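You operate a simulated robot arm through the tools that you are given. There is no shell and no other tool. Be economical: measure what you need, move in short steps, check, and stop when the job is done.

Carry out the task below with a simulated robot arm. There is one attempt and no reset: what you move stays moved.

TASK
Sand the beige wooden block clean in the vise and put it back.
Fine: clamp it first, take the old paint off with the sanding block, then open the vise; sanding block back; leave the other.
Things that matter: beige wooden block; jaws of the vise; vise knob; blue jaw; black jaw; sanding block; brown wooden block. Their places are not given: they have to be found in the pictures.

It is judged by the outcome, as a careful person would: the job done as asked, and still so three seconds after it is handed in. It fails if anything else is knocked over, pushed out of place, dropped, spilled or broken.

THE ROBOT
A 6-joint arm with a two-finger parallel gripper, fixed in place. Base frame: the origin is at the foot of the arm, x ahead of it, y to its left, z up; the work surface is at about z = 880. Lengths are in mm, angles in rad, forces in N, time in s.
With the tool pointing down near the work surface it reaches from about 260 to 660 mm from the base axis. Its first joint turns from -1.152 to 1.152 rad. Payload 2.9 kg.
Tool frame: the origin (TCP) lies between the finger pads and is the grasp point; the fingertips stand 30 mm ahead of it; z points along the fingers, y is the line along which they close. The gripper opens to 110 mm. The fingers are 20 mm wide and 10 mm thick; the gripper's body (48 by 112 mm) begins 55 mm behind the TCP.
Orientation is told as [roll, pitch, yaw] about the base's x, y, z axes, in that order, counted from this pose: with the fingers straight down and closing along the base's y, the tool's x points along the base's -x, its y along +y and its z along -z.

THE INTERFACE
- The arm moves only by the tool step_arm. Its argument "increments" is a list of rows, each a list of 6 numbers: the shift along the tool's x, y, z in units of 40 mm (1.0 is 40 mm), then the turn, a rotation vector about the tool's x, y, z in units of 5 degrees (1.0 is 5 degrees). In form: [[x, y, z, wx, wy, wz], ...]. A call has 1 to 20 rows; each row shifts and turns the commanded pose from where the row before left it, along the tool's axes as they then stand. "gripper" is the gripper command, from -1 (shut) to 1 (fully open), values between in proportion, set as the call begins (left out, the last holds). A call with a number of a shift or a turn outside -1 to 1 is refused whole. A row lasts 0.2 s, in which the tool goes at most 50 mm and 0.15 rad; a call with a longer step from one row to the next is refused whole, and so is a gripper value outside its range. A pose out of reach is approached as far as the arm can. The call stops where the force on the tool passes 70 N (or 10 N more than at its start, if that is more) or the arm is blocked; 0.2 s more then pass. The fingers move at their own pace (about 108 mm/s each) and stop on an object; they squeeze with about 22 N. The grip force told is the motor's: it shows also when the fingers shut on nothing. Time passes only in rows, and 0.2 s behind the last, so rows that do not move let the fingers close. It gives the time, the measured TCP pose, the force on the tool (base axes), the opening and the grip force at its end, in the units of the frame above (readings bear some noise).
- Cameras (640 x 400 px; columns grow to the right, rows downward): "scene" is fixed at [89.2, 441.5, 1396.8]; the picture's right is [-0.66, -0.75, 0.00], its down [-0.35, 0.31, -0.89] and it looks along [0.67, -0.58, -0.46] (base axes); focal length 314 px, centre (320, 200). "wrist" rides on the gripper at [-36, 0, -57] in the tool frame; the picture's right is [0.00, -1.00, 0.00], its down [0.97, 0.00, -0.24] and it looks along [0.24, 0.00, 0.97] (tool axes); focal length 218 px, centre (320, 200).
- capture(camera): a new picture of that camera. No time passes.
- pixel_to_xyz(camera, pixels): there is no depth. For up to 12 entries [column, row, z] of the newest picture of that camera ("zoom" is the newest enlarged one), the place [x, y] in the base frame at which the ray of that pixel passes the height z, good to about 2 mm. No time passes.
- inspect(camera, box): a new picture of the part [left, top, right, bottom] of that camera's present view, enlarged. No time passes.
- finish_job(): hands the job in; it is judged then, once.

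Work in short steps. Measure before you move; look again where a grasp or a placing could have gone wrong, and mend it. You have 80 turns and 38 pictures in all, the two below and enlarged ones among them. Open the gripper and draw the arm clear of the work before you hand the job in, unless the task says otherwise; then end with one line.

The tools are called as a command line: name --pt "numbers of a row" for each row, then --argument value for the rest, lists and objects as JSON in quotes. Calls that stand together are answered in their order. step_arm: Moves the arm, as the interface text tells. Its arguments: {"type":"object","properties":{"increments":{"type":"array"},"gripper":{"type":"number"}},"required":["increments"]} The other tools are called the same way: capture (camera) takes a picture; pixel_to_xyz (camera, pixels) gives the place at which the rays of pixels pass given heights; inspect (camera, box) takes an enlarged picture of a part of a camera's view; finish_job () hands the job in.

At the start:

```text
time: 0.0
position: [432.2, 24.9, 1183.6]
tool_rot: [0.001, 0.0, -0.001]
force: [-0.2, 0.4, -0.2]
grip_width: 109.7
grip_force: 0.1
```

scene: 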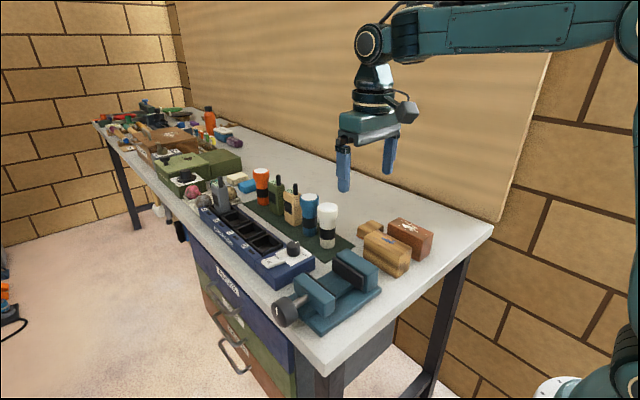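
wrist: 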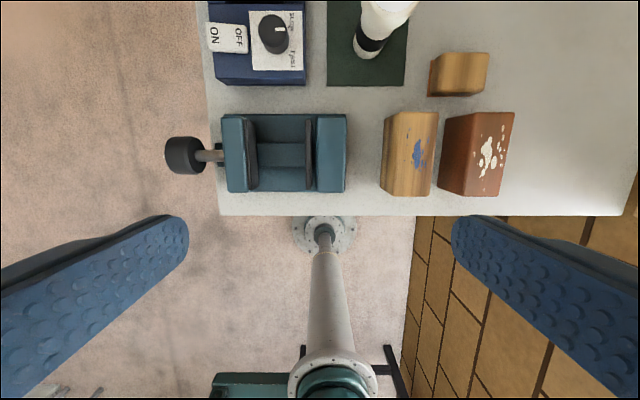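

The scene shows the vise near (335,290), the beige block at (386,252), a brown block at (410,238) and a small block at (370,230). I'll enlarge both views for detail.

inspect --camera "scene" --box '[260, 190, 460, 350]'

inspect --camera "wrist" --box '[150, 30, 530, 220]'

pixel_to_xyz --camera "wrist" --pixels '[[165, 155, 925], [226, 117, 940], [346, 117, 940], [346, 190, 940], [228, 190, 940], [384, 195, 880], [391, 112, 930], [438, 112, 930], [429, 195, 930], [432, 95, 880], [489, 53, 910], [220, 214, 880]]'

```text
2.50 times, centred on (360, 270) of scene
```

zoom: 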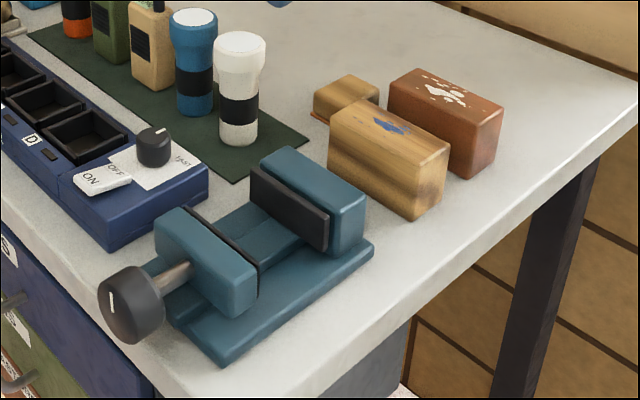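

```text
1.68 times, centred on (340, 125) of wrist
```

zoom: 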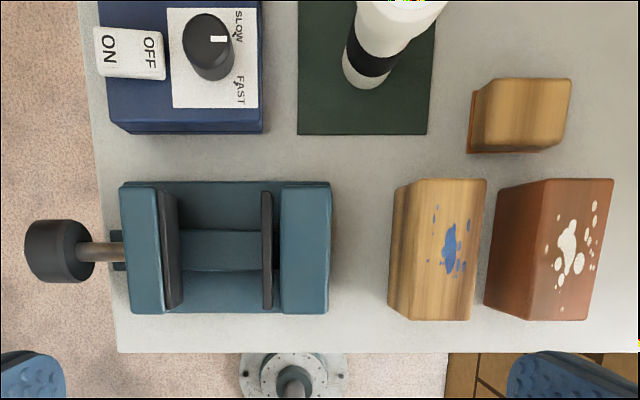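

```text
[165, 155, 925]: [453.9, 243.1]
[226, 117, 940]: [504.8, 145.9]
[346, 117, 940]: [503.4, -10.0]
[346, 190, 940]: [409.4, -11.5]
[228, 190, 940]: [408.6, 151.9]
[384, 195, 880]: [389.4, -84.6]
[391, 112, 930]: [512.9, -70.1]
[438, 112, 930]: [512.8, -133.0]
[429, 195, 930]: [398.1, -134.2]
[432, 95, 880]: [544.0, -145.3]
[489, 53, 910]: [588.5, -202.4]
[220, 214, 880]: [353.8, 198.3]
```

pixel_to_xyz --camera "scene" --pixels '[[396.8, 277.2, 880], [398, 256, 930], [398, 256, 940], [364, 243.5, 935], [412, 249, 935], [381, 231, 935], [364, 260, 880], [286, 312, 925], [286, 312, 940], [363, 283, 950], [363, 276, 940], [336, 259, 950]]'

pixel_to_xyz --camera "wrist" --pixels '[[381, 190, 880], [391, 112, 940], [438, 112, 940], [429, 195, 940], [384, 195, 900], [164, 155, 920], [185, 155, 940], [205, 155, 920], [255, 150, 940], [305, 150, 940], [430, 55, 880], [428, 95, 880]]'

inspect --camera "scene" --box '[265, 240, 393, 340]'

```text
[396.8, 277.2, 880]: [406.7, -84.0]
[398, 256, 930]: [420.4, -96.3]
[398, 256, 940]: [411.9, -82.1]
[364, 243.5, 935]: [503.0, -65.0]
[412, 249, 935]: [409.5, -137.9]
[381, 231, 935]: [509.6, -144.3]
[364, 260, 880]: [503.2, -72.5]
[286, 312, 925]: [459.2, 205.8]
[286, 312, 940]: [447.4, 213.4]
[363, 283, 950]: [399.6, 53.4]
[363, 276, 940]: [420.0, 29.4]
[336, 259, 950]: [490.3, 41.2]
```

```text
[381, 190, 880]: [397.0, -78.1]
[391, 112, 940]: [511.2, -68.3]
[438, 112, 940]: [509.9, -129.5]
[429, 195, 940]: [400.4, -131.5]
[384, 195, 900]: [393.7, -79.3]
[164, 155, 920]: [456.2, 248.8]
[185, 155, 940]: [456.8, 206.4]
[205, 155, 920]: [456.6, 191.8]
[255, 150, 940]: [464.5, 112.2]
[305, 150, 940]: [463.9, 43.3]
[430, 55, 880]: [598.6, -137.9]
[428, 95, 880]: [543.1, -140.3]
```

```text
4.00 times, centred on (329, 290) of scene
```

zoom: 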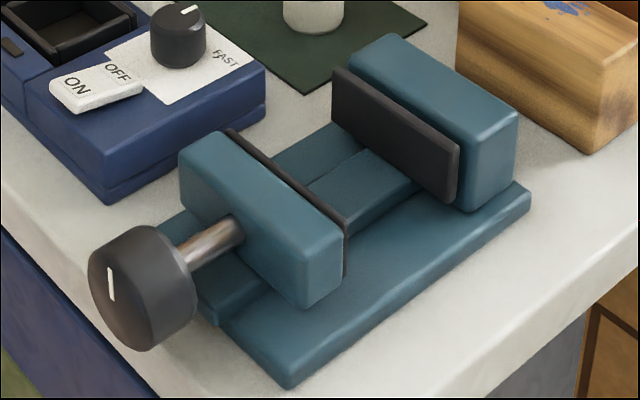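

Beige block spans about x 402–510, y −80…−131, top ≈938; vise pads lie around y 45–110. I move over the blocks for a closer measure.

step_arm --pt "0 -0.81 0.5 0 0 0" --pt "0 -0.81 0.5 0 0 0" --pt "0 -0.81 0.5 0 0 0" --pt "0 -0.81 0.5 0 0 0" --pt "0 0 0 0 0 0"

capture --camera "wrist"

```text
time: 1.2
position: [432.3, -106.2, 1101.8]
tool_rot: [0.001, -0.001, 0.001]
force: [-0.9, 0.0, -0.3]
grip_width: 109.9
grip_force: 0.0
```

```text
32 pictures are left
```

wrist: 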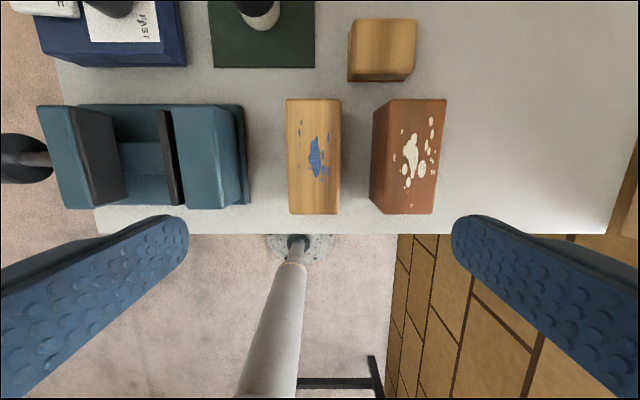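

pixel_to_xyz --camera "wrist" --pixels '[[287, 100, 938], [341, 100, 938], [340, 214, 938], [290, 214, 938], [353, 20, 910], [415, 20, 910], [415, 73, 910], [354, 73, 910], [348, 82, 880], [373, 112, 938], [446, 100, 938], [434, 213, 938]]'

inspect --camera "wrist" --box '[260, 0, 460, 125]'

inspect --camera "wrist" --box '[0, 90, 260, 250]'

```text
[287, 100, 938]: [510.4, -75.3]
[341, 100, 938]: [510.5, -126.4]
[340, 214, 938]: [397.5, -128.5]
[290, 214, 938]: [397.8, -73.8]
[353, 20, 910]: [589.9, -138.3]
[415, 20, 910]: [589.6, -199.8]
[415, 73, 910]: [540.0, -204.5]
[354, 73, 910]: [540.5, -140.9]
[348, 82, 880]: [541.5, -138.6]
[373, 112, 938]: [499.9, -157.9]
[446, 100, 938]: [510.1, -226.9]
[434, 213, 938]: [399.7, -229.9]
```

```text
3.20 times, centred on (360, 62) of wrist
```

zoom: 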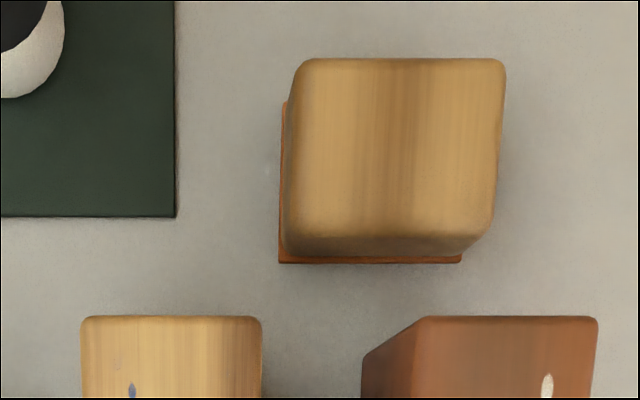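

```text
2.46 times, centred on (130, 170) of wrist
```

zoom: 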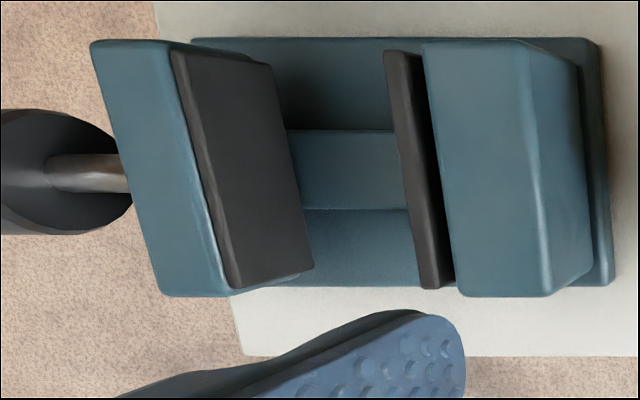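

Beige block is ~112 long (x), ~52 wide (y, centre −101). Now I look at the vise from directly above.

step_arm --pt "0 0.92 0 0 0 0" --pt "0 0.92 0 0 0 0" --pt "0 0.92 0 0 0 0" --pt "0 0.92 0 0 0 0" --pt "0 0.92 0 0 0 0" --pt "0 0 0 0 0 0"

inspect --camera "wrist" --box '[160, 60, 480, 260]'

```text
time: 2.6
position: [433.4, 80.5, 1102.7]
tool_rot: [0.002, 0.0, 0.0]
force: [-0.6, 0.7, 0.2]
grip_width: 109.9
grip_force: 0.1
```

```text
2.00 times, centred on (320, 160) of wrist
```

zoom: 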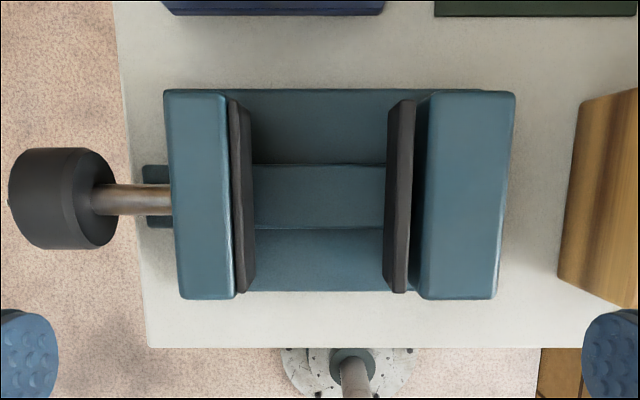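

pixel_to_xyz --camera "zoom" --pixels '[[228, 100, 950], [236, 295, 950], [240, 110, 945], [245, 290, 945], [400, 110, 945], [396, 290, 945], [388, 110, 895], [430, 95, 950], [515, 95, 950], [165, 95, 950], [60, 197, 920], [255, 290, 895]]'

pixel_to_xyz --camera "scene" --pixels '[[341, 290.5, 950], [341, 290.5, 940], [341, 290.5, 930], [379, 269, 950], [379, 269, 940], [379, 269, 930], [301, 279, 950], [301, 279, 940], [397.5, 287, 880], [397.5, 287, 900], [321, 338, 895], [290, 315, 925]]'

```text
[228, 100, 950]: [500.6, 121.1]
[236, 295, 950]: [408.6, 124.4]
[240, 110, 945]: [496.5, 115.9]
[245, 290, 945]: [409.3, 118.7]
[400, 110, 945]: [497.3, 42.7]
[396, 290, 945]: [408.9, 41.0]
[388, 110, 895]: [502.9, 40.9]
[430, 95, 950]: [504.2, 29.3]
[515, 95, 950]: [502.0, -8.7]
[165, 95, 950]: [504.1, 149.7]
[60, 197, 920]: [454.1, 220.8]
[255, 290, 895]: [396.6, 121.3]
```

```text
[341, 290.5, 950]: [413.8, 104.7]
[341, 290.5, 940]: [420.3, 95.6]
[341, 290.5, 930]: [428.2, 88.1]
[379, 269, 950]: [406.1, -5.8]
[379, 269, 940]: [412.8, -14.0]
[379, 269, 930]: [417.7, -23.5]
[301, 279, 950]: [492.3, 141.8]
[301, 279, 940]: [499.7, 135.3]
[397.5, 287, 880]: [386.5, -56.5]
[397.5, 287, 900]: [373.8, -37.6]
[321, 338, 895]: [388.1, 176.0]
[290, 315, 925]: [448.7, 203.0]
```

pixel_to_xyz --camera "scene" --pixels '[[334.7, 296.3, 960], [334.7, 296.3, 950], [334.7, 296.3, 940], [294, 279, 950], [331.6, 258, 950], [331.6, 258, 940], [381.5, 287.5, 895], [381.5, 287.5, 890], [340, 271.5, 895], [284.5, 312.5, 930], [276.5, 312, 930], [293, 310, 930]]'

pixel_to_xyz --camera "zoom" --pixels '[[10, 197, 930], [115, 195, 930], [80, 150, 930], [80, 249, 930], [10, 197, 920], [170, 165, 900], [385, 165, 900], [385, 228, 900], [385, 291, 890], [512, 95, 950], [495, 298, 950], [482, 90, 890]]'

```text
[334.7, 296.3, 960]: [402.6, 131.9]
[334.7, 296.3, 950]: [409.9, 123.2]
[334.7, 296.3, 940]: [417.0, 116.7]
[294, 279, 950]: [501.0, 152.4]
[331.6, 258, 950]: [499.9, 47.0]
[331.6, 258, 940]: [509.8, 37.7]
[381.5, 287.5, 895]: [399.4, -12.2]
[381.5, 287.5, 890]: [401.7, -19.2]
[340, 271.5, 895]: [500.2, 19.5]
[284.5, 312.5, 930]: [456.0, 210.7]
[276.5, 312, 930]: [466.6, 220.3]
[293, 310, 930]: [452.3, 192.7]
```

```text
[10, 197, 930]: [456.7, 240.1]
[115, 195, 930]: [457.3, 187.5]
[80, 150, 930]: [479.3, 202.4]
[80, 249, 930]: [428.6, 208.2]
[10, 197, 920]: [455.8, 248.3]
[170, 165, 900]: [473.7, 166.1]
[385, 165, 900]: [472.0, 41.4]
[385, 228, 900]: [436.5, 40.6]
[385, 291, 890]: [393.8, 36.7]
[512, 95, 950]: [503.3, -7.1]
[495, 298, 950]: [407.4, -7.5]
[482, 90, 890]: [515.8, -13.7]
```

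Jaw tops ≈ z 950, pads ≈ y 43 and 118, knob axis ≈ (x 455, z 930). The pad gap matters (block 52 + two 10 mm fingers), so I go lower over the vise to measure it well.

step_arm --pt "-0.12 0 0.77 0 0 0" --pt "-0.12 0 0.77 0 0 0" --pt "-0.13 0 0.77 0 0 0" --pt "0 0 0 0 0 0"

capture --camera "wrist"

```text
time: 3.6
position: [447.8, 79.4, 1010.1]
tool_rot: [-0.002, 0.002, -0.001]
force: [0.0, -0.6, 0.0]
grip_width: 110.1
grip_force: 0.1
```

```text
28 pictures are left
```

wrist: 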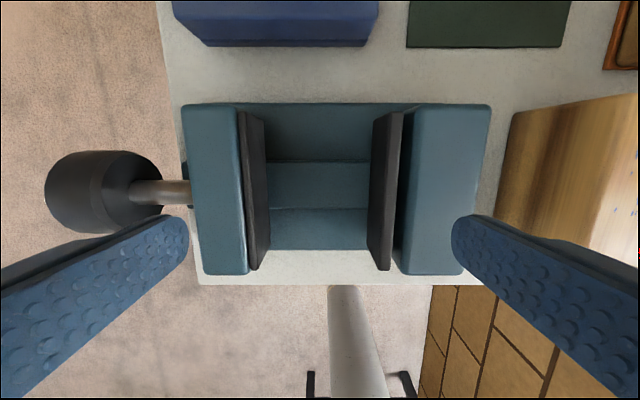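

inspect --camera "wrist" --box '[220, 90, 420, 290]'

```text
2.00 times, centred on (320, 190) of wrist
```

zoom: 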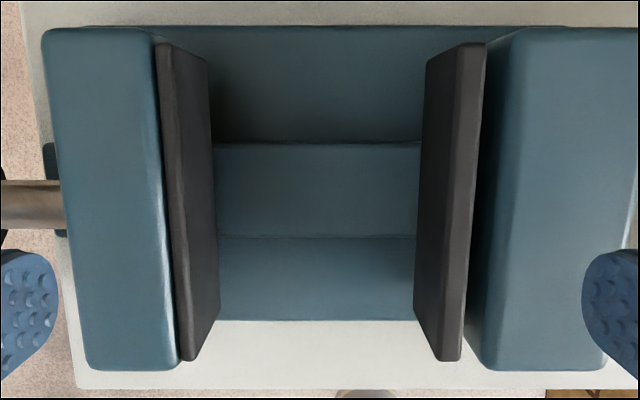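

pixel_to_xyz --camera "zoom" --pixels '[[182, 200, 945], [453, 200, 945], [182, 200, 940], [453, 200, 940], [214, 200, 905], [417, 200, 905], [214, 200, 900], [417, 200, 900], [477, 200, 945], [168, 200, 945], [440, 350, 945], [190, 350, 945]]'

```text
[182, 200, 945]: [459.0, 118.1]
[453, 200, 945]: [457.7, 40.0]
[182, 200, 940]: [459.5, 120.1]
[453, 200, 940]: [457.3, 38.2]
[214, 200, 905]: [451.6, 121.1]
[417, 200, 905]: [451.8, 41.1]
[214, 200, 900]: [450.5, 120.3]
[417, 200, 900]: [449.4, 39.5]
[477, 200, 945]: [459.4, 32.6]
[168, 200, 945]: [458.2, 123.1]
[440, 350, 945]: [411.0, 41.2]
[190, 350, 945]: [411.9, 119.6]
```

Gap ≈ 79 mm (y 40–119.5), centre y 80: fingers fit beside the block. Now I move over the beige block with the gripper at ~76 mm.

step_arm --pt "-0.15 -0.9 0 0 0 0" --pt "0 -0.9 0 0 0 0" --pt "0 -0.9 0 0 0 0" --pt "0 -0.9 0 0 0 0" --pt "0 -0.9 0 0 0 0" --pt "0 0 0 0 0 0" --gripper 0.38

capture --camera "wrist"

```text
time: 5.0
position: [453.4, -101.5, 1011.3]
tool_rot: [0.0, 0.0, 0.001]
force: [-0.5, -0.7, 0.4]
grip_width: 75.9
grip_force: 0.0
```

```text
26 pictures are left
```

wrist: 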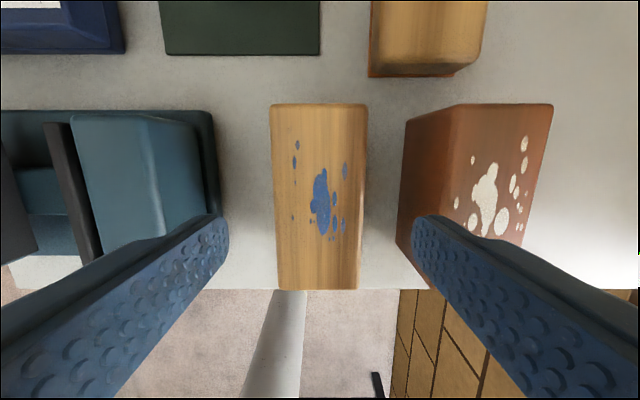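

pixel_to_xyz --camera "wrist" --pixels '[[272, 106, 936], [366, 106, 936], [358, 289, 936], [277, 289, 936], [405, 118, 880], [396, 245, 880], [318, 200, 936], [295, 146, 936], [345, 170, 936], [330, 240, 936], [272, 106, 940], [366, 106, 940]]'

```text
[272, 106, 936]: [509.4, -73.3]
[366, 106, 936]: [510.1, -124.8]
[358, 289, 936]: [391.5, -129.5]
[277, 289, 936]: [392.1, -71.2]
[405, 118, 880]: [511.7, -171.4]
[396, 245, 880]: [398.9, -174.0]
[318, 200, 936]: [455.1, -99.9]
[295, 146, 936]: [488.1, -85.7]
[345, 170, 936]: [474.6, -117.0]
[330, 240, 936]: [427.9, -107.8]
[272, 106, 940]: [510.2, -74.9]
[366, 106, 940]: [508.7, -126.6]
```

Block centre ≈ (454, −100), brown block starts at −172. I descend 70 mm with fingers clear on both sides.

step_arm --pt "0 0.02 0.58 0 0 0" --pt "0 0 0.58 0 0 0" --pt "0 0 0.58 0 0 0" --pt "0 0 0 0 0 0"

step_arm --pt "0 0 0 0 0 0" --pt "0 0 0 0 0 0" --pt "0 0 0 0 0 0" --gripper -1

```text
time: 6.0
position: [451.9, -99.2, 940.4]
tool_rot: [0.0, -0.001, -0.001]
force: [0.3, -0.3, 0.1]
grip_width: 75.9
grip_force: 0.0
```

```text
time: 6.8
position: [452.5, -99.7, 940.9]
tool_rot: [0.0, 0.001, 0.0]
force: [0.1, 0.2, -0.4]
grip_width: 51.9
grip_force: 21.6
```

Grip 51.9 mm wide. Lift 100 mm and carry to y=80.

step_arm --pt "0 0 -0.5 0 0 0" --pt "0 0 -1 0 0 0" --pt "0 0 -1 0 0 0" --pt "0 0.9 0 0 0 0" --pt "0 0.9 0 0 0 0" --pt "0 0.9 0 0 0 0" --pt "0 0.9 0 0 0 0" --pt "0 0.9 0 0 0 0" --pt "0 0 0 0 0 0"

capture --camera "scene"

```text
time: 8.8
position: [453.6, 81.4, 1041.1]
tool_rot: [0.0, 0.0, 0.0]
force: [0.1, 0.9, -2.7]
grip_width: 51.7
grip_force: 22.5
```

```text
25 pictures are left
```

scene: 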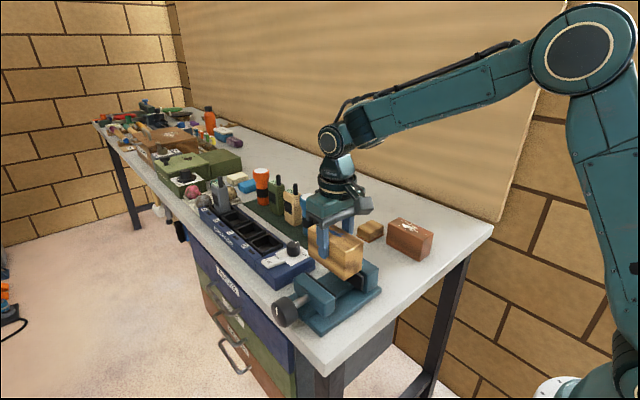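

Block held over the vise. Lower 68 mm, then feel for the bed.

step_arm --pt "0 0 0.6 0 0 0" --pt "0 0 0.6 0 0 0" --pt "0 0 0.5 0 0 0" --pt "0 0 0 0 0 0"

capture --camera "wrist"

```text
time: 9.8
position: [452.5, 81.2, 972.8]
tool_rot: [0.0, 0.0, 0.0]
force: [0.7, 0.6, -2.2]
grip_width: 51.9
grip_force: 21.7
```

```text
24 pictures are left
```

wrist: 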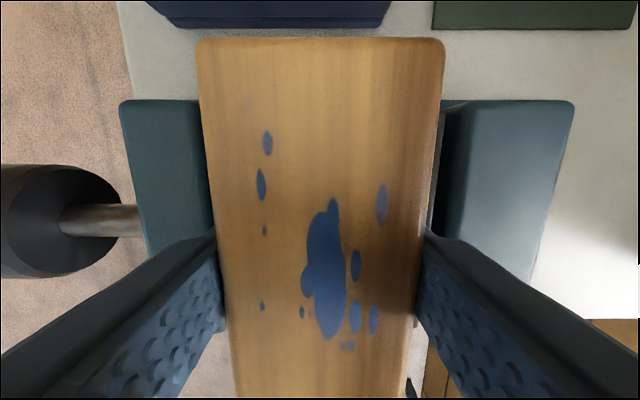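

step_arm --pt "0 -0.02 0.1 0 0 0" --pt "0 0 0.1 0 0 0" --pt "0 0 0.05 0 0 0" --pt "0 0 0 0 0 0"

```text
time: 10.8
position: [455.0, 79.5, 964.2]
tool_rot: [0.001, -0.004, -0.001]
force: [4.6, 3.3, 21.5]
grip_width: 52.0
grip_force: 22.1
```

Contact (21 N) at TCP z 964: block on the bed at ≈ z 903. Ease up slightly and open just 4 mm, then rise.

step_arm --pt "0 0 -0.02 0 0 0" --pt "0 0 0 0 0 0" --pt "0 0 0 0 0 0" --gripper 0.02

step_arm --pt "0 0 -0.3 0 0 0" --pt "0 0 -0.6 0 0 0" --pt "0 0 -0.6 0 0 0" --pt "0 0 -0.6 0 0 0" --pt "0 0 0 0 0 0"

capture --camera "wrist"

inspect --camera "scene" --box '[260, 215, 420, 340]'

```text
time: 11.6
position: [452.4, 78.8, 963.6]
tool_rot: [0.0, 0.004, -0.001]
force: [-2.4, 4.2, -3.7]
grip_width: 54.1
grip_force: 0.1
```

```text
time: 12.8
position: [453.4, 79.2, 1047.8]
tool_rot: [0.0, 0.001, 0.001]
force: [0.2, -0.7, -0.6]
grip_width: 56.1
grip_force: 0.0
```

```text
23 pictures are left
```

wrist: 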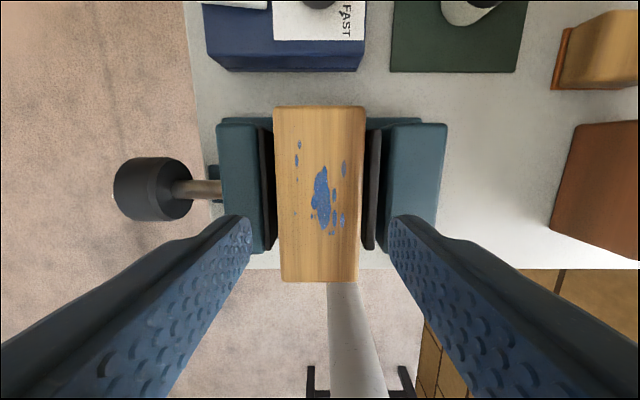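

```text
3.20 times, centred on (340, 278) of scene
```

zoom: 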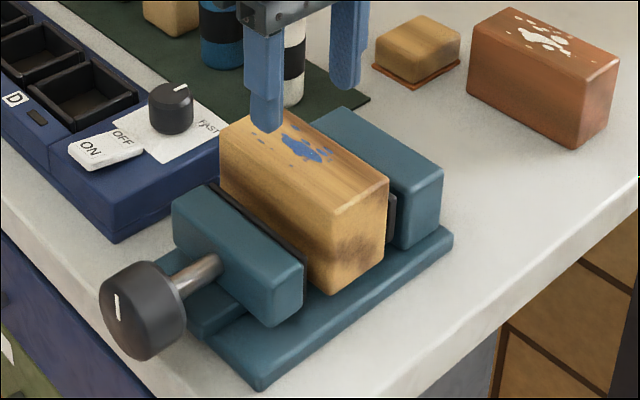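

Block stands well on the bed, top ≈ 960. Next the knob: rise a bit and pitch the tool to point along −y (90° about tool x).

step_arm --pt "0 0 -1 0 0 0" --pt "0 0 0 1 0 0" --pt "0 0 0 1 0 0" --pt "0 0 0 1 0 0" --pt "0 0 0 1 0 0" --pt "0 0 0 1 0 0" --pt "0 0 0 1 0 0" --pt "0 0 0 1 0 0" --pt "0 0 0 1 0 0" --pt "0 0 0 1 0 0" --pt "0 0 0 1 0 0" --pt "0 0 0 1 0 0" --pt "0 0 0 1 0 0" --pt "0 0 0 1 0 0" --pt "0 0 0 1 0 0" --pt "0 0 0 1 0 0" --pt "0 0 0 1 0 0" --pt "0 0 0 1 0 0" --pt "0 0 0 1 0 0"

```text
time: 16.0
position: [391.9, 5.6, 1008.3]
tool_rot: [-1.212, -0.035, 0.0]
force: [-5.7, 2.8, 19.7]
grip_width: 56.0
grip_force: 0.0
stopped in row 16: the force on the tool passed its limit (the readings are from after the stop); the commanded pose is now the measured one
out of reach, approached as far as the arm can: row 9, 10, 11, 12, 13, 14, 15, 16
```

It went out of reach and drifted; I look before moving.

capture --camera "scene"

inspect --camera "scene" --box '[260, 215, 420, 340]'

```text
21 pictures are left
```

scene: 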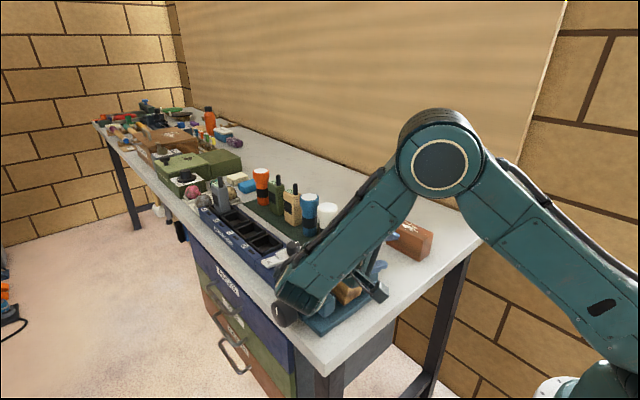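

```text
3.20 times, centred on (340, 278) of scene
```

zoom: 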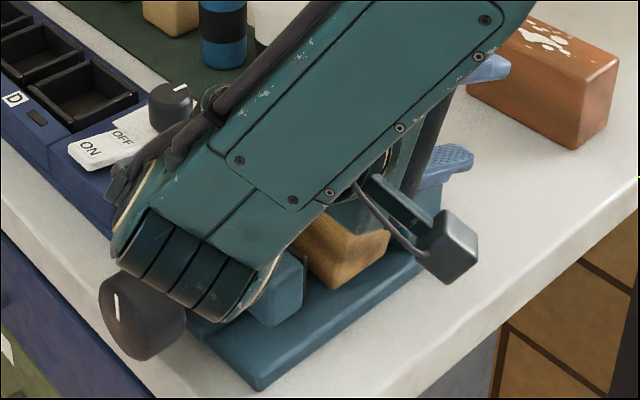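

The wrist can't reach that pose and the arm sank near the vise. I back out: rise while undoing the tilt.

step_arm --pt "0 -0.47 -0.18 -0.3 0 0" --pt "0 -0.45 -0.22 -1 0 0" --pt "0 -0.43 -0.26 -1 0 0" --pt "0 -0.4 -0.29 -1 0 0" --pt "0 -0.38 -0.33 -1 0 0" --pt "0 -0.35 -0.36 -1 0 0" --pt "0 0 0 0 0 0"

capture --camera "scene"

```text
time: 17.6
position: [385.1, 6.1, 1121.4]
tool_rot: [-0.746, -0.027, 0.003]
force: [0.0, -0.1, 0.3]
grip_width: 56.1
grip_force: 0.1
out of reach, approached as far as the arm can: row 1
```

```text
19 pictures are left
```

scene: 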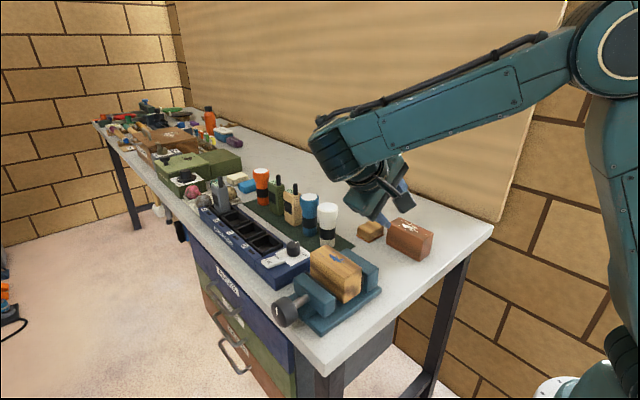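

Scene looks undisturbed. I'll instead grip the knob from above: restore the tool to vertical and go above the knob.

step_arm --pt "0 0 0 -1 0 0" --pt "0 0 0 -1 0 0" --pt "0 0 0 -1 0 0" --pt "0 0 0 -1 0 0" --pt "0 0 0 -1 0 0" --pt "0 0 0 -1 0 0" --pt "0 0 0 -1 0 0" --pt "0 0 0 -1 0 0" --pt "0 0 0 -0.55 0.3 0" --pt "-0.3 0.9 0 0 0 0" --pt "-0.3 0.9 0 0 0 0" --pt "-0.3 0.9 0 0 0 0" --pt "-0.3 0.9 0 0 0 0" --pt "-0.3 0.9 0 0 0 0" --pt "-0.25 0.9 0 0 0 0" --pt "0 0 0 0 0 0" --gripper 0.3

step_arm --pt "0 0 0 0 0 -1" --pt "0 0 0 0 0 -1" --pt "0 0 0 0 0 -1" --pt "0 0 0 0 0 -1" --pt "0 0 0 0 0 -1" --pt "0 0 0 0 0 -1" --pt "0 0 0 0 0 -1" --pt "0 0 0 0 0 -1" --pt "0 0 0 0 0 -1" --pt "0 0 0 0 0 -1" --pt "0 0 0 0 0 -1" --pt "0 0 0 0 0 -1" --pt "0 0 0 0 0 -1" --pt "0 0 0 0 0 -1" --pt "0 0 0 0 0 -1" --pt "0 0 0 0 0 -1" --pt "0 0 0 0 0 -1" --pt "0 0 0 0 0 -1" --pt "0 0 0 0 0 0"

capture --camera "wrist"

```text
time: 21.0
position: [453.0, 221.7, 1121.5]
tool_rot: [-0.002, -0.003, 0.001]
force: [-0.8, -0.2, -0.3]
grip_width: 71.2
grip_force: 0.1
```

```text
time: 25.0
position: [453.1, 221.2, 1120.0]
tool_rot: [-0.001, 0.002, 1.572]
force: [-0.1, 0.6, -0.3]
grip_width: 71.5
grip_force: 0.0
```

```text
18 pictures are left
```

wrist: 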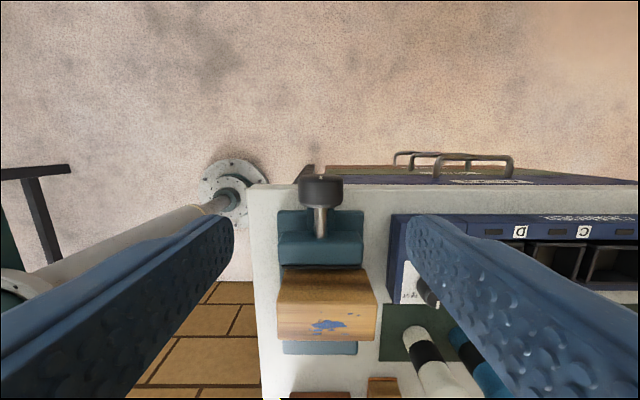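

pixel_to_xyz --camera "wrist" --pixels '[[299, 192, 930], [345, 192, 930], [321, 180, 955], [321, 208, 930], [260, 186, 880], [370, 186, 880], [388, 240, 920], [390, 215, 900], [321, 207, 915], [321, 175, 930], [278, 268, 960], [375, 275, 960]]'

inspect --camera "wrist" --box '[230, 150, 470, 300]'

```text
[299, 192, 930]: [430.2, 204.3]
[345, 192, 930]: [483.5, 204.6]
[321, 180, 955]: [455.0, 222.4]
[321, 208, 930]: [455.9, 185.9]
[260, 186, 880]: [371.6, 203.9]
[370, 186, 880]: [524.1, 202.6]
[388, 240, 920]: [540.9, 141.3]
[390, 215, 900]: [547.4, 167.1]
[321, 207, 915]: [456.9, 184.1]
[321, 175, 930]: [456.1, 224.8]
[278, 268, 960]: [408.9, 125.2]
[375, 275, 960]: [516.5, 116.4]
```

```text
2.67 times, centred on (350, 225) of wrist
```

zoom: 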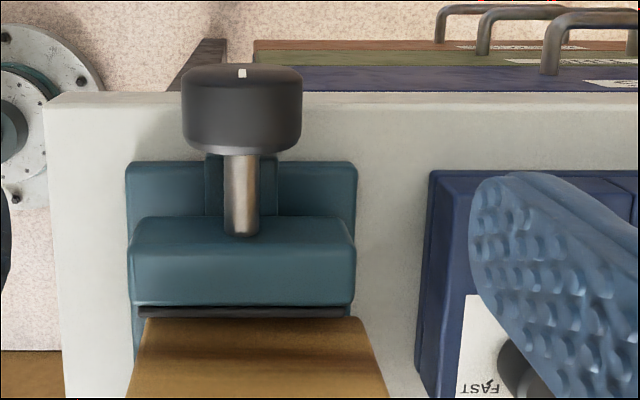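

Knob: centre x 456.5, z≈930, y 186–226, table edge y 203. I test the tilt range here in the air: −45° about tool x first.

step_arm --pt "0 0 0.5 -1 0 0" --pt "0 0 0 -1 0 0" --pt "0 0 0 -1 0 0" --pt "0 0 0 -1 0 0" --pt "0 0 0 -1 0 0" --pt "0 0 0 -1 0 0" --pt "0 0 0 -1 0 0" --pt "0 0 0 -1 0 0" --pt "0 0 0 -1 0 0" --pt "0 0 0 0 0 0"

```text
time: 27.2
position: [433.1, 191.3, 1070.4]
tool_rot: [0.704, 0.079, 1.593]
force: [-0.2, -0.4, -0.4]
grip_width: 71.2
grip_force: 0.1
out of reach, approached as far as the arm can: row 3, 4, 5, 8, 9
```

−45° isn't reachable; I return and test the other side up to +60°.

step_arm --pt "0 0 0 1 0 0" --pt "0 0 0 1 0 0" --pt "0 0 0 1 0 0" --pt "0 0 0 1 0 0" --pt "0 0 0 1 0 0" --pt "0 0 0 1 0 0" --pt "0 0 0 1 0 0" --pt "0 0 0 1 0 0" --pt "0 0 0 1 0 0" --pt "0 0 0 0 0 0"

step_arm --pt "0 0 0 1 0 0" --pt "0 0 0 1 0 0" --pt "0 0 0 1 0 0" --pt "0 0 0 1 0 0" --pt "0 0 0 1 0 0" --pt "0 0 0 1 0 0" --pt "0 0 0 1 0 0" --pt "0 0 0 1 0 0" --pt "0 0 0 1 0 0" --pt "0 0 0 1 0 0" --pt "0 0 0 1 0 0" --pt "0 0 0 1 0 0" --pt "0 0 0 0 0 0"

```text
time: 29.4
position: [436.1, 192.1, 1074.4]
tool_rot: [-0.081, 0.078, 1.59]
force: [-0.1, 0.7, 0.9]
grip_width: 71.4
grip_force: 0.1
out of reach, approached as far as the arm can: row 5, 6, 7
```

```text
time: 32.2
position: [435.6, 192.2, 1073.1]
tool_rot: [-1.127, 0.08, 1.592]
force: [0.5, -0.6, -0.6]
grip_width: 71.9
grip_force: 0.1
```

+60° works. Correct the small misalignment and return to vertical above the knob.

step_arm --pt "0 0 0 0 -0.39 0.93" --pt "0 0 0 -1 0 0" --pt "0 0 0 -1 0 0" --pt "0 0 0 -1 0 0" --pt "0 0 0 -1 0 0" --pt "0 0 0 -1 0 0" --pt "0 0 0 -1 0 0" --pt "0 0 0 -1 0 0" --pt "0 0 0 -1 0 0" --pt "0 0 0 -1 0 0" --pt "0 0 0 -1 0 0" --pt "0 0 0 -1 0 0" --pt "0 0 0 -1 0 0" --pt "0 0 0 -0.9 0 0" --pt "-0.57 -0.52 0 0 0 0" --pt "0 0 0 0 0 0"

```text
time: 35.6
position: [457.0, 215.6, 1073.1]
tool_rot: [0.0, -0.009, 1.589]
force: [0.1, -1.3, 0.0]
grip_width: 71.4
grip_force: 0.1
```

Aligned above the knob. Descend to the knob axis (z≈930) with 71 mm opening.

step_arm --pt "0 0 0.9 0 0 0.2" --pt "0 0 0.9 0 0 0" --pt "0 0 0.9 0 0 0" --pt "0 0 0.6 0 0 0" --pt "0 0 0.25 0 0 0" --pt "0 0 0 0 0 0"

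step_arm --pt "0 0 0 0 0 0" --pt "0 0 0 0 0 0" --pt "0 0 0 0 0 0" --gripper -1

capture --camera "scene"

```text
time: 37.0
position: [456.8, 216.3, 931.7]
tool_rot: [0.0, -0.01, 1.572]
force: [0.4, -0.6, 0.4]
grip_width: 71.8
grip_force: 0.1
```

```text
time: 37.8
position: [456.0, 216.8, 931.8]
tool_rot: [0.005, -0.006, 1.573]
force: [-18.1, 0.7, 1.4]
grip_width: 50.7
grip_force: 45.5
```

```text
16 pictures are left
```

scene: 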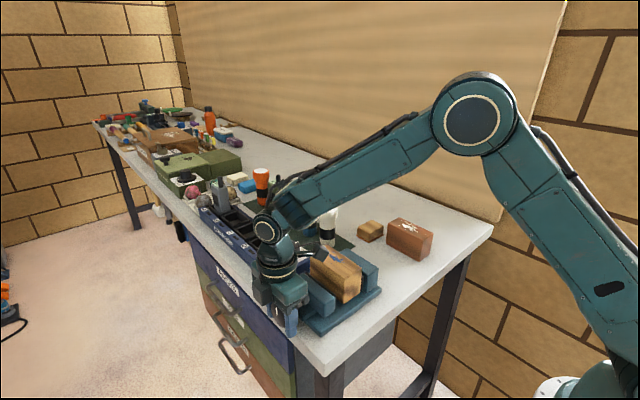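

Gripped (50.7 mm). Turn clockwise 30° (as seen from the knob's end) and check readings.

step_arm --pt "0 0.03 0 0 0 0" --pt "0 0 0 1 0 0" --pt "0 0 0 1 0 0" --pt "0 0 0 1 0 0" --pt "0 0 0 1 0 0" --pt "0 0 0 1 0 0" --pt "0 0 0 1 0 0" --pt "0 0 0 0 0 0"

inspect --camera "scene" --box '[240, 215, 400, 340]'

```text
time: 39.6
position: [454.0, 216.0, 931.2]
tool_rot: [-0.524, -0.01, 1.567]
force: [-1.0, 2.7, -15.9]
grip_width: 50.9
grip_force: 44.9
```

```text
3.20 times, centred on (320, 278) of scene
```

zoom: 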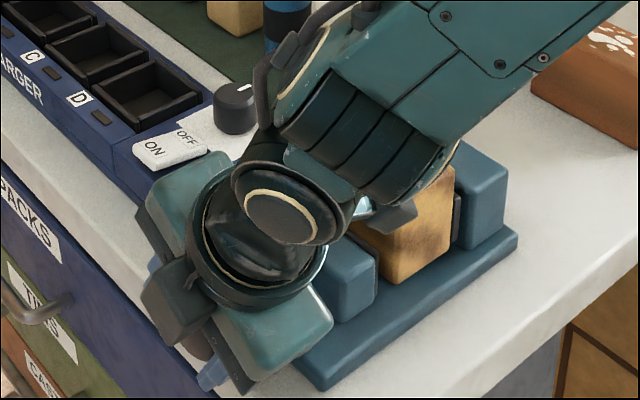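

step_arm --pt "0 0.03 0.02 0 0 0" --pt "0 0 0 1 0 0" --pt "0 0 0 1 0 0" --pt "0 0 0 1 0 0" --pt "0 0 0 1 0 0" --pt "0 0 0 1 0 0" --pt "0 0 0 1 0 0" --pt "0 0 0 0 0 0"

capture --camera "wrist"

```text
time: 41.4
position: [455.8, 216.5, 931.9]
tool_rot: [-1.053, -0.009, 1.571]
force: [-8.9, -3.7, 19.9]
grip_width: 50.7
grip_force: 45.4
```

```text
14 pictures are left
```

wrist: 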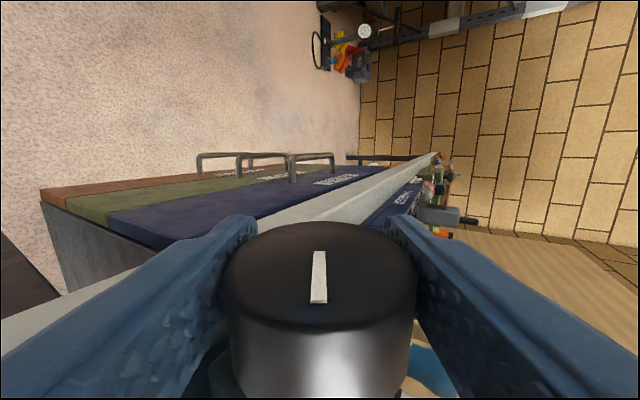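

The mark turned with the gripper (60°). Release, retract along the tool, swing back upright above the knob, and look at the jaw.

step_arm --pt "0 0 0 0 0 0" --pt "0 0 0 0 0 0" --pt "0 0 -0.9 0 0 0" --pt "0 0 -0.9 0 0 0" --pt "0 0 -0.9 0 0 0" --pt "0 0 0 0 0 0" --gripper 0.09

step_arm --pt "0 0 0 -1 0 0" --pt "0 0 0 -1 0 0" --pt "0 0 0 -1 0 0" --pt "0 0 0 -1 0 0" --pt "0 0 0 -1 0 0" --pt "0 0 0 -1 0 0" --pt "0 0 0 -1 0 0" --pt "0 0 0 -1 0 0" --pt "0 0 0 -1 0 0" --pt "0 0 0 -1 0 0" --pt "0 0 0 -1 0 0" --pt "0 0 0 -1 0 0" --pt "0 0 -0.6 0 0 0" --pt "0 -0.78 0 0 0 0" --pt "0 -0.78 0 0 0 0" --pt "0 -0.78 0 0 0 0" --pt "0 0 0 0 0 0"

capture --camera "wrist"

```text
time: 42.8
position: [361.2, 215.2, 985.1]
tool_rot: [-1.046, -0.008, 1.57]
force: [-0.5, -0.7, -0.3]
grip_width: 60.0
grip_force: 0.0
```

```text
time: 46.4
position: [454.6, 216.1, 1011.0]
tool_rot: [-0.001, -0.008, 1.571]
force: [-0.6, 0.7, 0.8]
grip_width: 60.1
grip_force: 0.1
```

```text
13 pictures are left
```

wrist: 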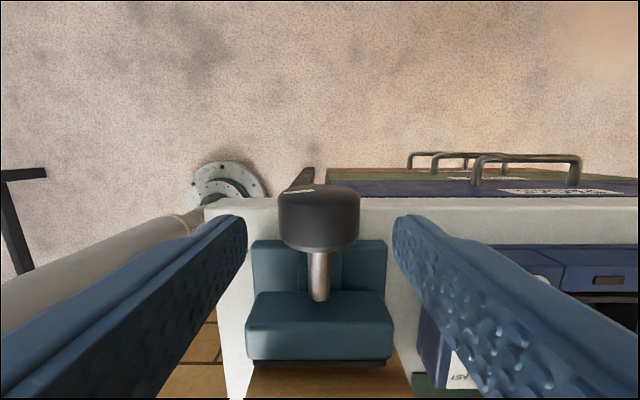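

pixel_to_xyz --camera "wrist" --pixels '[[320, 293, 950], [320, 358, 950], [320, 248, 930], [320, 190, 955], [278, 215, 930], [360, 215, 930], [320, 365, 945], [320, 367, 960]]'

```text
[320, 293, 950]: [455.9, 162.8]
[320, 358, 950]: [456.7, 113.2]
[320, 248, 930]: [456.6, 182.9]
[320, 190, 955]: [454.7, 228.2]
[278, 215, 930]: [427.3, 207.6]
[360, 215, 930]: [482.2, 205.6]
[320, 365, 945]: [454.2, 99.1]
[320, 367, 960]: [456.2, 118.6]
```

The jaw has advanced roughly 10 mm for 60°; ~27 mm is needed. Second stroke.

step_arm --pt "0 0 0.9 0 0 0" --pt "0 0 0.9 0 0 0" --pt "0 0 0.2 0 0 0" --pt "0 0 0 0 0 0"

step_arm --pt "0 0 0 0 0 0" --pt "0 0 0 0 0 0" --pt "0 0 0 1 0 0" --pt "0 0 0 1 0 0" --pt "0 0 0 1 0 0" --pt "0 0 0 1 0 0" --pt "0 0 0 1 0 0" --pt "0 0 0 1 0 0" --pt "0 0 0 1 0 0" --pt "0 0 0 1 0 0" --pt "0 0 0 1 0 0" --pt "0 0 0 1 0 0" --pt "0 0 0 1 0 0" --pt "0 0 0 1 0 0" --pt "0 0 0 0 0 0" --gripper -1

step_arm --pt "0 0 0 0 0 0" --pt "0 0 0 0 0 0" --pt "0 0 -0.9 0 0 0" --pt "0 0 -0.9 0 0 0" --pt "0 0 -0.9 0 0 0" --pt "0 0 0 0 0 0" --gripper 0.09

step_arm --pt "0 0 0 -1 0 0" --pt "0 0 0 -1 0 0" --pt "0 0 0 -1 0 0" --pt "0 0 0 -1 0 0" --pt "0 0 0 -1 0 0" --pt "0 0 0 -1 0 0" --pt "0 0 0 -1 0 0" --pt "0 0 0 -1 0 0" --pt "0 0 0 -1 0 0" --pt "0 0 0 -1 0 0" --pt "0 0 0 -1 0 0" --pt "0 0 0 -1 0 0" --pt "0 0 -0.6 0 0 0" --pt "0 -0.78 0 0 0 0" --pt "0 -0.78 0 0 0 0" --pt "0 -0.78 0 0 0 0" --pt "0 0 0 0 0 0"

capture --camera "wrist"

```text
time: 47.4
position: [455.6, 216.6, 928.9]
tool_rot: [-0.001, -0.008, 1.571]
force: [0.7, 0.3, -0.3]
grip_width: 60.0
grip_force: 0.0
```

```text
time: 50.6
position: [457.4, 216.6, 930.6]
tool_rot: [-1.054, -0.01, 1.568]
force: [34.1, -4.6, 14.1]
grip_width: 50.5
grip_force: 44.9
```

```text
time: 52.0
position: [361.7, 215.5, 983.2]
tool_rot: [-1.046, -0.008, 1.57]
force: [-0.6, 0.2, 0.3]
grip_width: 59.8
grip_force: 0.0
```

```text
time: 55.6
position: [455.8, 215.4, 1006.2]
tool_rot: [-0.001, -0.007, 1.571]
force: [0.1, 0.0, 0.2]
grip_width: 60.0
grip_force: 0.1
```

```text
12 pictures are left
```

wrist: 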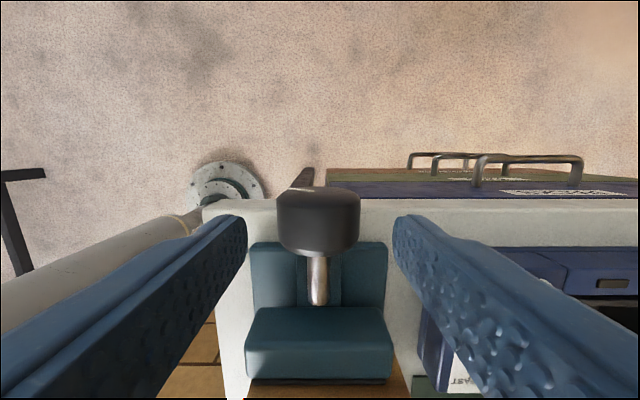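

pixel_to_xyz --camera "wrist" --pixels '[[320, 378, 950], [320, 308, 950], [320, 386, 960], [320, 384, 945]]'

inspect --camera "scene" --box '[280, 215, 400, 340]'

```text
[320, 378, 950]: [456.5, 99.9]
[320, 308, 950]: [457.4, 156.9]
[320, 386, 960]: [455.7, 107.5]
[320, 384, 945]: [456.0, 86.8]
```

```text
3.20 times, centred on (340, 278) of scene
```

zoom: 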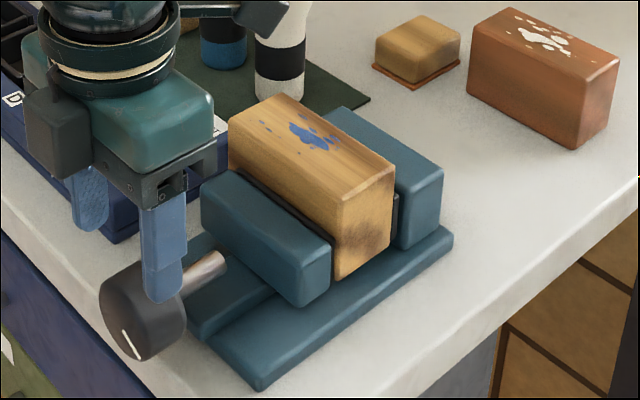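

The jaw is now pushing the block; a few mm remain to the fixed pad. Third stroke, 30° first.

step_arm --pt "0 0 0.9 0 0 0" --pt "0 0 0.9 0 0 0" --pt "0 0 0.05 0 0 0" --pt "0 0 0 0 0 0"

step_arm --pt "0 0 0 0 0 0" --pt "0 0 0 0 0 0" --pt "0 0 0 1 0 0" --pt "0 0 0 1 0 0" --pt "0 0 0 1 0 0" --pt "0 0 0 1 0 0" --pt "0 0 0 1 0 0" --pt "0 0 0 1 0 0" --pt "0 0 0 0 0 0" --gripper -1

inspect --camera "scene" --box '[280, 215, 400, 340]'

```text
time: 56.6
position: [455.1, 216.2, 933.2]
tool_rot: [0.0, -0.01, 1.569]
force: [0.1, -0.2, -0.2]
grip_width: 60.0
grip_force: 0.1
```

```text
time: 58.6
position: [454.7, 216.1, 932.4]
tool_rot: [-0.525, -0.009, 1.57]
force: [-5.4, 1.8, 3.1]
grip_width: 50.6
grip_force: 44.8
```

```text
3.20 times, centred on (340, 278) of scene
```

zoom: 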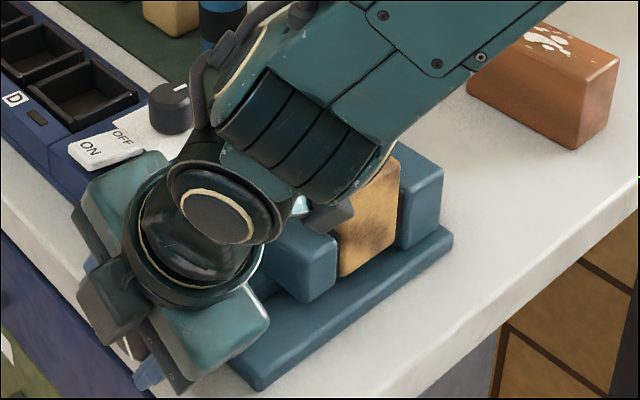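

Almost at the fixed pad. Continue the turn, watching for the stop.

step_arm --pt "0 0 0 1 0 0" --pt "0 0 0 1 0 0" --pt "0 0 0 1 0 0" --pt "0 0 0 0 0 0"

step_arm --pt "0 0 0 1 0 0" --pt "0 0 0 1 0 0" --pt "0 0 0 1 0 0" --pt "0 0 0 0 0 0"

capture --camera "wrist"

```text
time: 59.6
position: [454.8, 216.2, 932.6]
tool_rot: [-0.786, -0.008, 1.571]
force: [-3.4, 3.5, -1.8]
grip_width: 50.4
grip_force: 45.6
```

```text
time: 60.6
position: [455.1, 215.7, 931.6]
tool_rot: [-1.047, -0.007, 1.569]
force: [-5.3, 1.5, -7.2]
grip_width: 50.5
grip_force: 45.0
```

```text
9 pictures are left
```

wrist: 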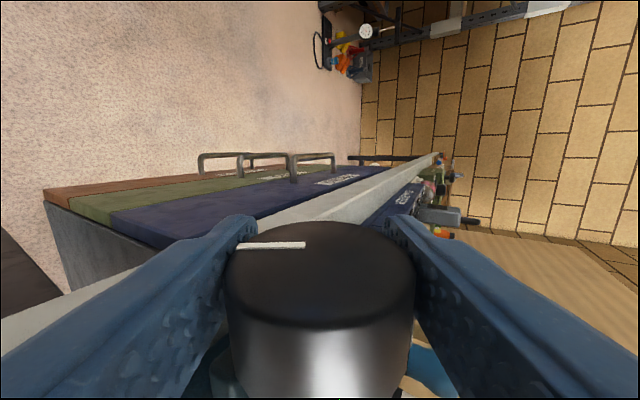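

The mark shows the knob stopped at ~150° while the grip slipped the last 30°: clamped firmly. Release, retract, upright, rise and restore yaw.

step_arm --pt "0 0 0 0 0 0" --pt "0 0 0 0 0 0" --pt "0 0 -0.9 0 0 0" --pt "0 0 -0.9 0 0 0" --pt "0 0 -0.9 0 0 0" --pt "0 0 0 0 0 0" --gripper 0.09

step_arm --pt "0 0 0 -1 0 0" --pt "0 0 0 -1 0 0" --pt "0 0 0 -1 0 0" --pt "0 0 0 -1 0 0" --pt "0 0 0 -1 0 0" --pt "0 0 0 -1 0 0" --pt "0 0 0 -1 0 0" --pt "0 0 0 -1 0 0" --pt "0 0 0 -1 0 0" --pt "0 0 0 -1 0 0" --pt "0 0 0 -1 0 0" --pt "0 0 0 -1 0 0" --pt "0 0 -1 0 0 0" --pt "0 0 -1 0 0 0" --pt "0 0 -0.8 0 0 0" --pt "0 -0.78 0 0 0 0" --pt "0 -0.78 0 0 0 0" --pt "0 -0.78 0 0 0 0" --pt "0 0 0 0 0 0"

step_arm --pt "0 0 0 0 0 1" --pt "0 0 0 0 0 1" --pt "0 0 0 0 0 1" --pt "0 0 0 0 0 1" --pt "0 0 0 0 0 1" --pt "0 0 0 0 0 1" --pt "0 0 0 0 0 1" --pt "0 0 0 0 0 1" --pt "0 0 0 0 0 1" --pt "0 0 0 0 0 1" --pt "0 0 0 0 0 1" --pt "0 0 0 0 0 1" --pt "0 0 0 0 0 1" --pt "0 0 0 0 0 1" --pt "0 0 0 0 0 1" --pt "0 0 0 0 0 1" --pt "0 0 0 0 0 1" --pt "0 0 0 0 0 1" --pt "0 0 0 0 0 0"

```text
time: 62.0
position: [360.6, 216.4, 986.8]
tool_rot: [-1.048, -0.009, 1.569]
force: [-1.2, -0.2, 0.4]
grip_width: 60.1
grip_force: 0.1
```

```text
time: 66.0
position: [456.0, 214.9, 1099.1]
tool_rot: [-0.001, -0.008, 1.569]
force: [-0.9, -0.3, 0.6]
grip_width: 59.9
grip_force: 0.0
```

```text
time: 70.0
position: [454.2, 215.4, 1098.9]
tool_rot: [0.008, 0.0, -0.003]
force: [0.8, -0.4, -0.6]
grip_width: 60.0
grip_force: 0.0
```

Now travel to above the sanding block and look.

step_arm --pt "-0.23 -0.96 0 0.09 0 0" --pt "-0.23 -0.96 0 0 0 0" --pt "-0.23 -0.96 0 0 0 0" --pt "-0.23 -0.96 0 0 0 0" --pt "-0.23 -0.96 0 0 0 0" --pt "-0.23 -0.96 0 0 0 0" --pt "-0.23 -0.96 0 0 0 0" --pt "-0.23 -0.96 0 0 0 0" --pt "-0.23 -0.96 0 0 0 0" --pt "-0.23 -0.94 0 0 0 0" --pt "0 0 1 0 0 0" --pt "0 0 0 0 0 0" --gripper 0.6

capture --camera "wrist"

```text
time: 72.6
position: [546.2, -168.8, 1059.3]
tool_rot: [0.0, 0.001, 0.0]
force: [0.8, 0.2, -0.2]
grip_width: 88.0
grip_force: 0.0
```

```text
8 pictures are left
```

wrist: 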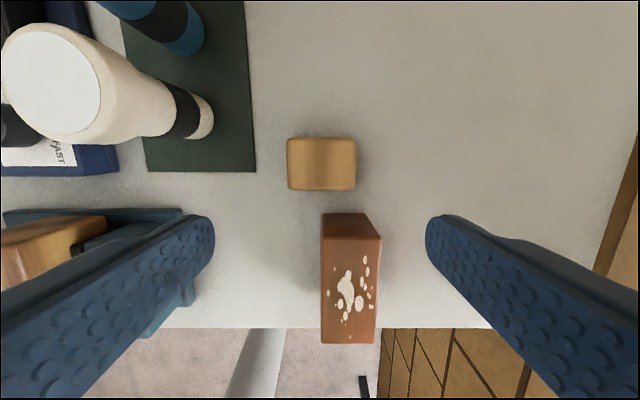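

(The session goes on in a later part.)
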